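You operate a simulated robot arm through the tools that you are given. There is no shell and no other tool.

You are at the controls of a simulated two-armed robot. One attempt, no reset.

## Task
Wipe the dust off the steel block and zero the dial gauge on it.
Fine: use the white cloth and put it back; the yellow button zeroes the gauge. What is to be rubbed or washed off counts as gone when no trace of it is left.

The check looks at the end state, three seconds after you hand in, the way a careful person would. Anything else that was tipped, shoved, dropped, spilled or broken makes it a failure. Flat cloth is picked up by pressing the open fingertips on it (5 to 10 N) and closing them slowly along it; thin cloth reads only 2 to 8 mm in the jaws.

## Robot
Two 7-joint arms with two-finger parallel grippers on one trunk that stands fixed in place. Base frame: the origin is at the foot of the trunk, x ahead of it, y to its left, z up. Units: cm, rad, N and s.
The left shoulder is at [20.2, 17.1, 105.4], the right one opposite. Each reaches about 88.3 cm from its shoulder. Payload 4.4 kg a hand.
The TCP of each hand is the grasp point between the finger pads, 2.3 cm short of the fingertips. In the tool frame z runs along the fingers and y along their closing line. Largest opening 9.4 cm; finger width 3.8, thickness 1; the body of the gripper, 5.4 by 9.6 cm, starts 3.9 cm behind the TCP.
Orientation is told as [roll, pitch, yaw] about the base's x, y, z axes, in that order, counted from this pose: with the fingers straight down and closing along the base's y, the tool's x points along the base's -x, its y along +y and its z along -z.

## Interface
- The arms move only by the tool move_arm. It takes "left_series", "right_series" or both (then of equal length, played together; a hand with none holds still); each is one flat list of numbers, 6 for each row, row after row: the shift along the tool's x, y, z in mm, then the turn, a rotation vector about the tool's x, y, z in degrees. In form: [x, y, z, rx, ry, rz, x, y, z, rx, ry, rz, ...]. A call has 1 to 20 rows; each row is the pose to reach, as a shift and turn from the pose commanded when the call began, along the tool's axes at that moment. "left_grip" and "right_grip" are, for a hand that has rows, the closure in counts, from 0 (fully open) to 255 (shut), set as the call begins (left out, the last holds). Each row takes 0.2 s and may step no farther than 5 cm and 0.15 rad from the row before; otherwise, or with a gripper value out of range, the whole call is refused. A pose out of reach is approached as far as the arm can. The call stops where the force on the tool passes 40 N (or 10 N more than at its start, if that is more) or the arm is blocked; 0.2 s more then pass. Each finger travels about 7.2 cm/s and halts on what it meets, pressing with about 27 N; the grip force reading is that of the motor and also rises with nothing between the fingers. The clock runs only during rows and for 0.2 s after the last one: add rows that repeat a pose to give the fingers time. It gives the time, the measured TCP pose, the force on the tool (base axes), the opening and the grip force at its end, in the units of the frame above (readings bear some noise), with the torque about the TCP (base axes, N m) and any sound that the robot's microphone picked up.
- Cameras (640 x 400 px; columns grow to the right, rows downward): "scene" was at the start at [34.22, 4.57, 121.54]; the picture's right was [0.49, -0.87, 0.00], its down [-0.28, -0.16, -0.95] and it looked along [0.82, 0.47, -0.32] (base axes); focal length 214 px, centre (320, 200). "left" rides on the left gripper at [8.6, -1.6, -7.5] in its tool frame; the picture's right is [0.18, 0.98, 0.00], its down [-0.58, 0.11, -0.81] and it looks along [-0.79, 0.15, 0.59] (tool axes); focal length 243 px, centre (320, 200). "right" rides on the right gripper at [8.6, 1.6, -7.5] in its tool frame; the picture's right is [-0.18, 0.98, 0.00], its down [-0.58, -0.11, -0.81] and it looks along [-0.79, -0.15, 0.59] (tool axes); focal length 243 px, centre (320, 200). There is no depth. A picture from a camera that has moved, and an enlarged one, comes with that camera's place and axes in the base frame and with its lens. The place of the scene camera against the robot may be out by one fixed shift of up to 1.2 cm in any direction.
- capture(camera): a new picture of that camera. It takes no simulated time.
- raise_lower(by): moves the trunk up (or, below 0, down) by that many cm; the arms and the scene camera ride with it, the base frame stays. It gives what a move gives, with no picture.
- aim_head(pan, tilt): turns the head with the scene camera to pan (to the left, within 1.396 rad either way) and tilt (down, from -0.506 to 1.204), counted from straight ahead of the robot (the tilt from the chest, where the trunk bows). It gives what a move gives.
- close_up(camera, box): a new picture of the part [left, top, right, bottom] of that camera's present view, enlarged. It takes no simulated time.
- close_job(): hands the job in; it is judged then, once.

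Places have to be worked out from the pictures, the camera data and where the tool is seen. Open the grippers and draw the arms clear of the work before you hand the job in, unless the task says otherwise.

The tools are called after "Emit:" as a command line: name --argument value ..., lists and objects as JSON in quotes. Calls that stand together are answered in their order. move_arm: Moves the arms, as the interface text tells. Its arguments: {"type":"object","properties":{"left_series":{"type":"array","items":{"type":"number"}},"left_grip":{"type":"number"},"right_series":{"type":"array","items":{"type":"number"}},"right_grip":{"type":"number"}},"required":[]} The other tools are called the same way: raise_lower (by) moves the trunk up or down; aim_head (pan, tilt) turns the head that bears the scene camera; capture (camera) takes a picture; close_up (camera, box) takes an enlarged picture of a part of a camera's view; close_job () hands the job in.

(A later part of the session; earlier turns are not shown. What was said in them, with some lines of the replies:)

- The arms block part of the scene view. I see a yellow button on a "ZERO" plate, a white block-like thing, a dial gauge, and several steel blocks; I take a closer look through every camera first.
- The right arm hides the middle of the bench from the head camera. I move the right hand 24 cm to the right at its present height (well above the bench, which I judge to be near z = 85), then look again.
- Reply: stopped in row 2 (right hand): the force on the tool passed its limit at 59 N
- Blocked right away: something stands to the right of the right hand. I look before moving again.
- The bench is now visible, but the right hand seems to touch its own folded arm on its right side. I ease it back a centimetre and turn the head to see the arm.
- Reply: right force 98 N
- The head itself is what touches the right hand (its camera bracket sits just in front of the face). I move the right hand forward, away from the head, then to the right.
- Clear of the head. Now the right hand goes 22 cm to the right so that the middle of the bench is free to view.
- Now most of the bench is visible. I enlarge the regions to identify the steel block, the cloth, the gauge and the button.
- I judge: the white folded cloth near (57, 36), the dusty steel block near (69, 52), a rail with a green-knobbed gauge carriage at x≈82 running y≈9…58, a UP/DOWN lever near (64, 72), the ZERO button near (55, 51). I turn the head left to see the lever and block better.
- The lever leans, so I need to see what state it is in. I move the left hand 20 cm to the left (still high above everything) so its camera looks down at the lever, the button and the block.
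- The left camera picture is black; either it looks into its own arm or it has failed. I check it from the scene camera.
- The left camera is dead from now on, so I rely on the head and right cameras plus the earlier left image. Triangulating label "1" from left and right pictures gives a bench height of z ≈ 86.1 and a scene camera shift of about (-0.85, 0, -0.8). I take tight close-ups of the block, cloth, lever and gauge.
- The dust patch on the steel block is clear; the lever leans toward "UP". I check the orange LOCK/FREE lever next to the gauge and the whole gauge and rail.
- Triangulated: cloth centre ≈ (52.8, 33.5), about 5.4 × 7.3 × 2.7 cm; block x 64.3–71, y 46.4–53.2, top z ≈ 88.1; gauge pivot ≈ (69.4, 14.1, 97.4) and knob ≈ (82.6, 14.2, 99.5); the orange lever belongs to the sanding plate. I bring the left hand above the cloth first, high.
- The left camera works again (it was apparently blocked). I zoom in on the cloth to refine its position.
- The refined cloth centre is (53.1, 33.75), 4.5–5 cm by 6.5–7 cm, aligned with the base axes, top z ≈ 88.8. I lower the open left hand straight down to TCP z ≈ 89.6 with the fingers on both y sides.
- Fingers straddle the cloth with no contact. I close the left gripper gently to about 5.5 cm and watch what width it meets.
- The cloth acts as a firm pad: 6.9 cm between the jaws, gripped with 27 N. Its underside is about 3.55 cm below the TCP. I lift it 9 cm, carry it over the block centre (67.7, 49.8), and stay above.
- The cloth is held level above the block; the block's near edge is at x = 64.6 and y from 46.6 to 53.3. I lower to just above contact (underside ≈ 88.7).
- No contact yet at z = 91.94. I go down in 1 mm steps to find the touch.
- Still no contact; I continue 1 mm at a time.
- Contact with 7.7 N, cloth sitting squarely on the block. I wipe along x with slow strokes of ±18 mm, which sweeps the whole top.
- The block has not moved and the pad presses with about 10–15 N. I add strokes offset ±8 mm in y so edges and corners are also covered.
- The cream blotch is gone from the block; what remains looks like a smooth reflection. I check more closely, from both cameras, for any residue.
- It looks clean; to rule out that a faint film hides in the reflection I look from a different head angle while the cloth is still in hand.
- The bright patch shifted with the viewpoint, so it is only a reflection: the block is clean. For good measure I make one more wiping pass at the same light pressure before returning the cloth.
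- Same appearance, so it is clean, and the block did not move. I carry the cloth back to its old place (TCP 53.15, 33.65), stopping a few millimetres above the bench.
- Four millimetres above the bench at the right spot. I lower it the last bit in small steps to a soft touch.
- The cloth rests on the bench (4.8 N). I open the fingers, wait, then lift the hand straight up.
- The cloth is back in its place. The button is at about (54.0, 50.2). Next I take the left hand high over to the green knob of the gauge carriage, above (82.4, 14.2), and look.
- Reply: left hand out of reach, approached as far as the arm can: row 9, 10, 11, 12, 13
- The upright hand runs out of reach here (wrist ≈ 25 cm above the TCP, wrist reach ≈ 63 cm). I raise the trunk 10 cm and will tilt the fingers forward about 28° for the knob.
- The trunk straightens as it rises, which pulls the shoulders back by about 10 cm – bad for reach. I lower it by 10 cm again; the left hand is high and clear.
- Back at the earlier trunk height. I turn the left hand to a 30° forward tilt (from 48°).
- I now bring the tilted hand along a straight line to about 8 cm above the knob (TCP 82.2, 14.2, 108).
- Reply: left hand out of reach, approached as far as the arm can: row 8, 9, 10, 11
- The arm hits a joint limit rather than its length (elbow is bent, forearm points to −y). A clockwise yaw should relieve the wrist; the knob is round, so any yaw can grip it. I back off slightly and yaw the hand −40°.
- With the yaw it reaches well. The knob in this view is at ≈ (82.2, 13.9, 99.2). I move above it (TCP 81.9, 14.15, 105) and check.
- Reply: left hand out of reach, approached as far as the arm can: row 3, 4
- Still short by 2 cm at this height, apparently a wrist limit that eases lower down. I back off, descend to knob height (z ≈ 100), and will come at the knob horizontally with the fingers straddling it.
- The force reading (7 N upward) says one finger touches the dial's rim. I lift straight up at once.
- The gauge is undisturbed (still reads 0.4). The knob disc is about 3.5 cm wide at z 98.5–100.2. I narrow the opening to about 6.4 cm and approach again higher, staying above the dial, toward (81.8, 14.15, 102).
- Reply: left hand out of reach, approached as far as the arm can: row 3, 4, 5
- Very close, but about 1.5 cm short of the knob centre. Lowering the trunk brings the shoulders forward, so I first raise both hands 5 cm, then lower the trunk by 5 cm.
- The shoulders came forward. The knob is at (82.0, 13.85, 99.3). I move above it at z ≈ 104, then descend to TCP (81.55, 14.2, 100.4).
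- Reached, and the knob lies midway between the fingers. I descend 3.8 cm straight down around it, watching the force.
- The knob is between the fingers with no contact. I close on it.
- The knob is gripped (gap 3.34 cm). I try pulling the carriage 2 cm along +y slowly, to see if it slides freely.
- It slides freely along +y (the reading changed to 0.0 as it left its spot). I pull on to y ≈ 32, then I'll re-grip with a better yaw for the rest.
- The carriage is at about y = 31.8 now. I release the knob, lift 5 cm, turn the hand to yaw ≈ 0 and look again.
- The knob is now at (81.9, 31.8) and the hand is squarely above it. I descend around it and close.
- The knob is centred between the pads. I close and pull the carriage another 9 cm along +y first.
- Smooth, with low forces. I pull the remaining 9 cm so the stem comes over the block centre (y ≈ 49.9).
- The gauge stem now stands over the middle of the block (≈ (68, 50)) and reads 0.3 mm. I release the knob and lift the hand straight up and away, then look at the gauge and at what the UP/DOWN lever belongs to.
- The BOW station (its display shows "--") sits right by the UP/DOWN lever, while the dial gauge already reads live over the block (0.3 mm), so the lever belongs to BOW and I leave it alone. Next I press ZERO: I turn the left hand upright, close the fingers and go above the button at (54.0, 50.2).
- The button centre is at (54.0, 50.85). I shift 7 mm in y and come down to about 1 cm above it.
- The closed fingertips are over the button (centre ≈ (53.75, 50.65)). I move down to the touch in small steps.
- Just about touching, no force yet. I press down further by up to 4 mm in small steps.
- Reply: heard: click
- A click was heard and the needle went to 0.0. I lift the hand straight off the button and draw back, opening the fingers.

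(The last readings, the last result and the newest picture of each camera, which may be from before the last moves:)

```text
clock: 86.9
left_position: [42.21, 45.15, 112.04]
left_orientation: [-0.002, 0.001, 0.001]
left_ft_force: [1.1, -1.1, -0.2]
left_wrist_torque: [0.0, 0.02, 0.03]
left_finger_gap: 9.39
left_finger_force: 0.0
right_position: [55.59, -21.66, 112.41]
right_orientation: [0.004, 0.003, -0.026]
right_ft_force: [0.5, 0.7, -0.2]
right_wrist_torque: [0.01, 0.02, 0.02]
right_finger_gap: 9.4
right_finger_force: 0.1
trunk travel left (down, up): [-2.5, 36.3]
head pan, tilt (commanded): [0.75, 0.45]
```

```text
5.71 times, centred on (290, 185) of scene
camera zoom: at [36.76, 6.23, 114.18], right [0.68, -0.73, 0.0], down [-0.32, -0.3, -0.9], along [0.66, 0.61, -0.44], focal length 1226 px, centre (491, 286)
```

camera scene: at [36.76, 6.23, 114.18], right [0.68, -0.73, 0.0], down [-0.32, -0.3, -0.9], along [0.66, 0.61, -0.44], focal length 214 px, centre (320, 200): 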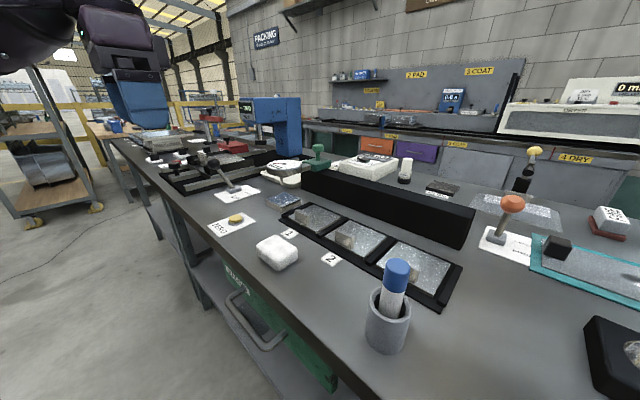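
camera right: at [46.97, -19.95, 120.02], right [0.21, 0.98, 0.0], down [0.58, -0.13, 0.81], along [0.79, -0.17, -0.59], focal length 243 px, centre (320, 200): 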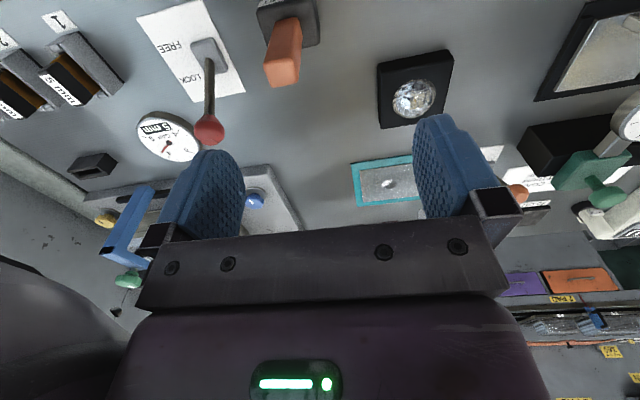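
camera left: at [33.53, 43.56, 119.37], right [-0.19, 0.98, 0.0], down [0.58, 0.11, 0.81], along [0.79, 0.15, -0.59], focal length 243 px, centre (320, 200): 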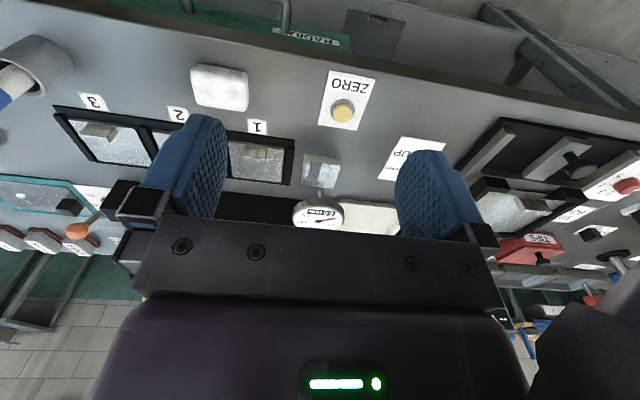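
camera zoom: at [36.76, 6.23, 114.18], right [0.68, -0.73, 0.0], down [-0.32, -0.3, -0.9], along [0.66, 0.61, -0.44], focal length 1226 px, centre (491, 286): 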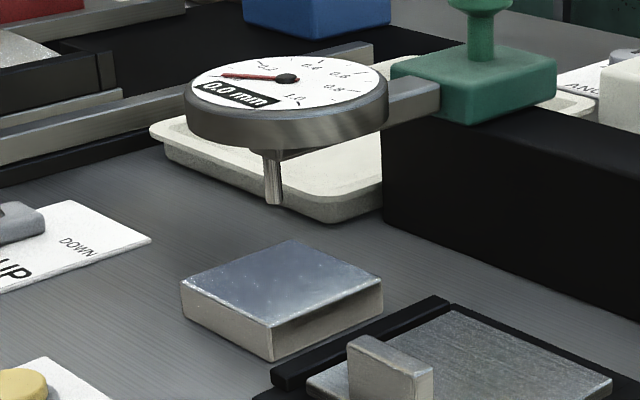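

The gauge reads 0.0 mm over the block, the cloth is back in place, and nothing else looks disturbed. One last tight look at the block's top for any dust trace, and at the right half of the bench.

Emit:
close_up --camera "scene" --box '[260, 186, 304, 214]'

Emit:
close_up --camera "left" --box '[280, 140, 360, 190]'

Emit:
capture --camera "right"

```text
14.29 times, centred on (282, 200) of scene
camera zoom: at [36.76, 6.23, 114.18], right [0.68, -0.73, 0.0], down [-0.32, -0.3, -0.9], along [0.66, 0.61, -0.44], focal length 3064 px, centre (863, 200)
```

zoom: 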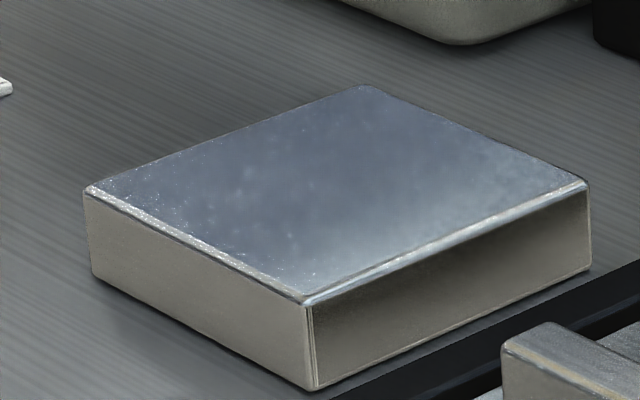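

```text
8.00 times, centred on (320, 165) of left
camera zoom: at [33.53, 43.56, 119.37], right [-0.19, 0.98, 0.0], down [0.58, 0.11, 0.81], along [0.79, 0.15, -0.59], focal length 1941 px, centre (320, 480)
```

zoom: 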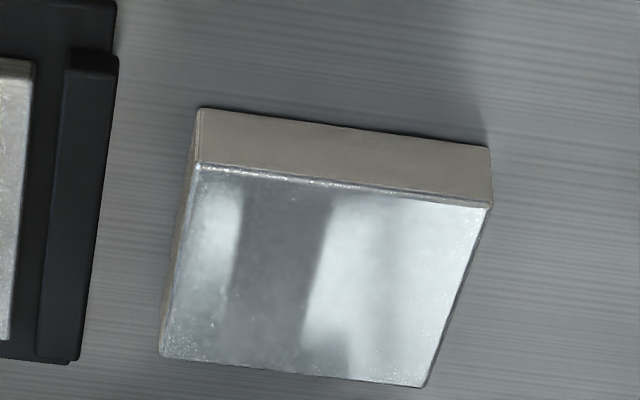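

```text
taken
camera right: at [47.05, -20.01, 119.94], right [0.21, 0.98, 0.0], down [0.58, -0.13, 0.81], along [0.79, -0.17, -0.59], focal length 243 px, centre (320, 200)
```

right: 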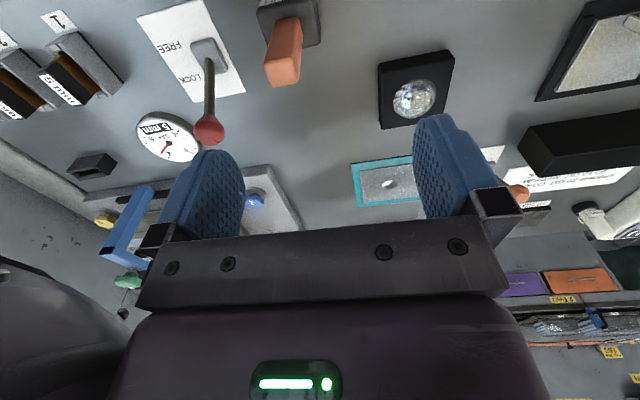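

The block shows only clean reflections and the right side is untouched. Before handing in I read the labels around the BOW press once more, to be sure the UP/DOWN lever is not part of the gauge.

Emit:
close_up --camera "left" --box '[440, 90, 640, 260]'

Emit:
close_up --camera "scene" --box '[130, 80, 310, 200]'

```text
2.35 times, centred on (540, 175) of left
camera zoom: at [33.53, 43.56, 119.37], right [-0.19, 0.98, 0.0], down [0.58, 0.11, 0.81], along [0.79, 0.15, -0.59], focal length 571 px, centre (-198, 259)
```

zoom: 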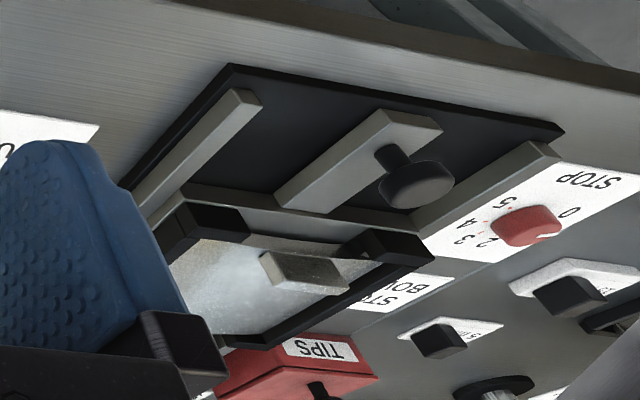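

```text
3.33 times, centred on (220, 140) of scene
camera zoom: at [36.76, 6.23, 114.18], right [0.68, -0.73, 0.0], down [-0.32, -0.3, -0.9], along [0.66, 0.61, -0.44], focal length 715 px, centre (653, 400)
```

zoom: 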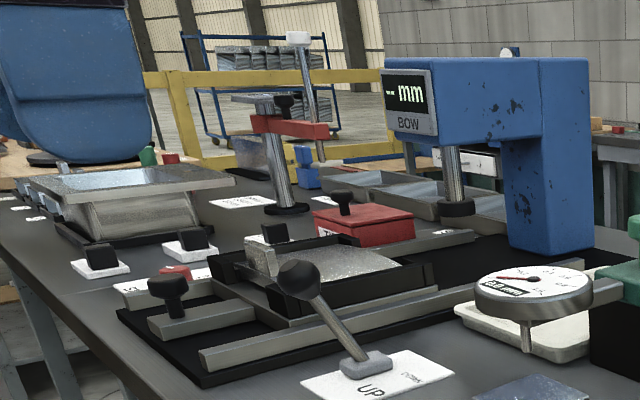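

The press has a ram, a STOP 0–5 dial and the lever beside its base, so UP/DOWN is the press lever and stays untouched. The block is clean, the cloth is back, the gauge reads 0.0 mm on the block, and both arms are clear with open grippers, so I hand the job in.

Emit:
close_job

```text
The job is handed in.
```

I handed in the job. The block is wiped, the gauge over it reads 0.0 mm, and the cloth is back where it was.

- **Dust:** I wiped the whole top of the steel block three times with the white cloth. Close-ups from several angles show no dust left, only moving reflections. The block did not shift.
- **Cloth:** It sits within about half a centimetre of its starting place.
- **Gauge:** It started over plate 3, so I slid it along its rail by the green knob until its stem stood over the middle of the block. It read 0.3 mm there. I pressed the yellow ZERO button, heard a click, and the reading went to 0.0 mm.
- **Uncertain:** The stem hangs about 3.5 cm above the block. I left the UP/DOWN lever alone because I judged it works the BOW press next to it, not the gauge. If that lever was meant to lower the gauge onto the block, that step is missing.
- **Contacts along the way:** Early on the right hand bumped the robot's own head. Later a left finger briefly touched the gauge's rim with about 7 N. The reading did not change and I saw no damage.

Both grippers were open and both hands were raised clear of the work at hand-in. The trunk is 5 cm lower than at the start.
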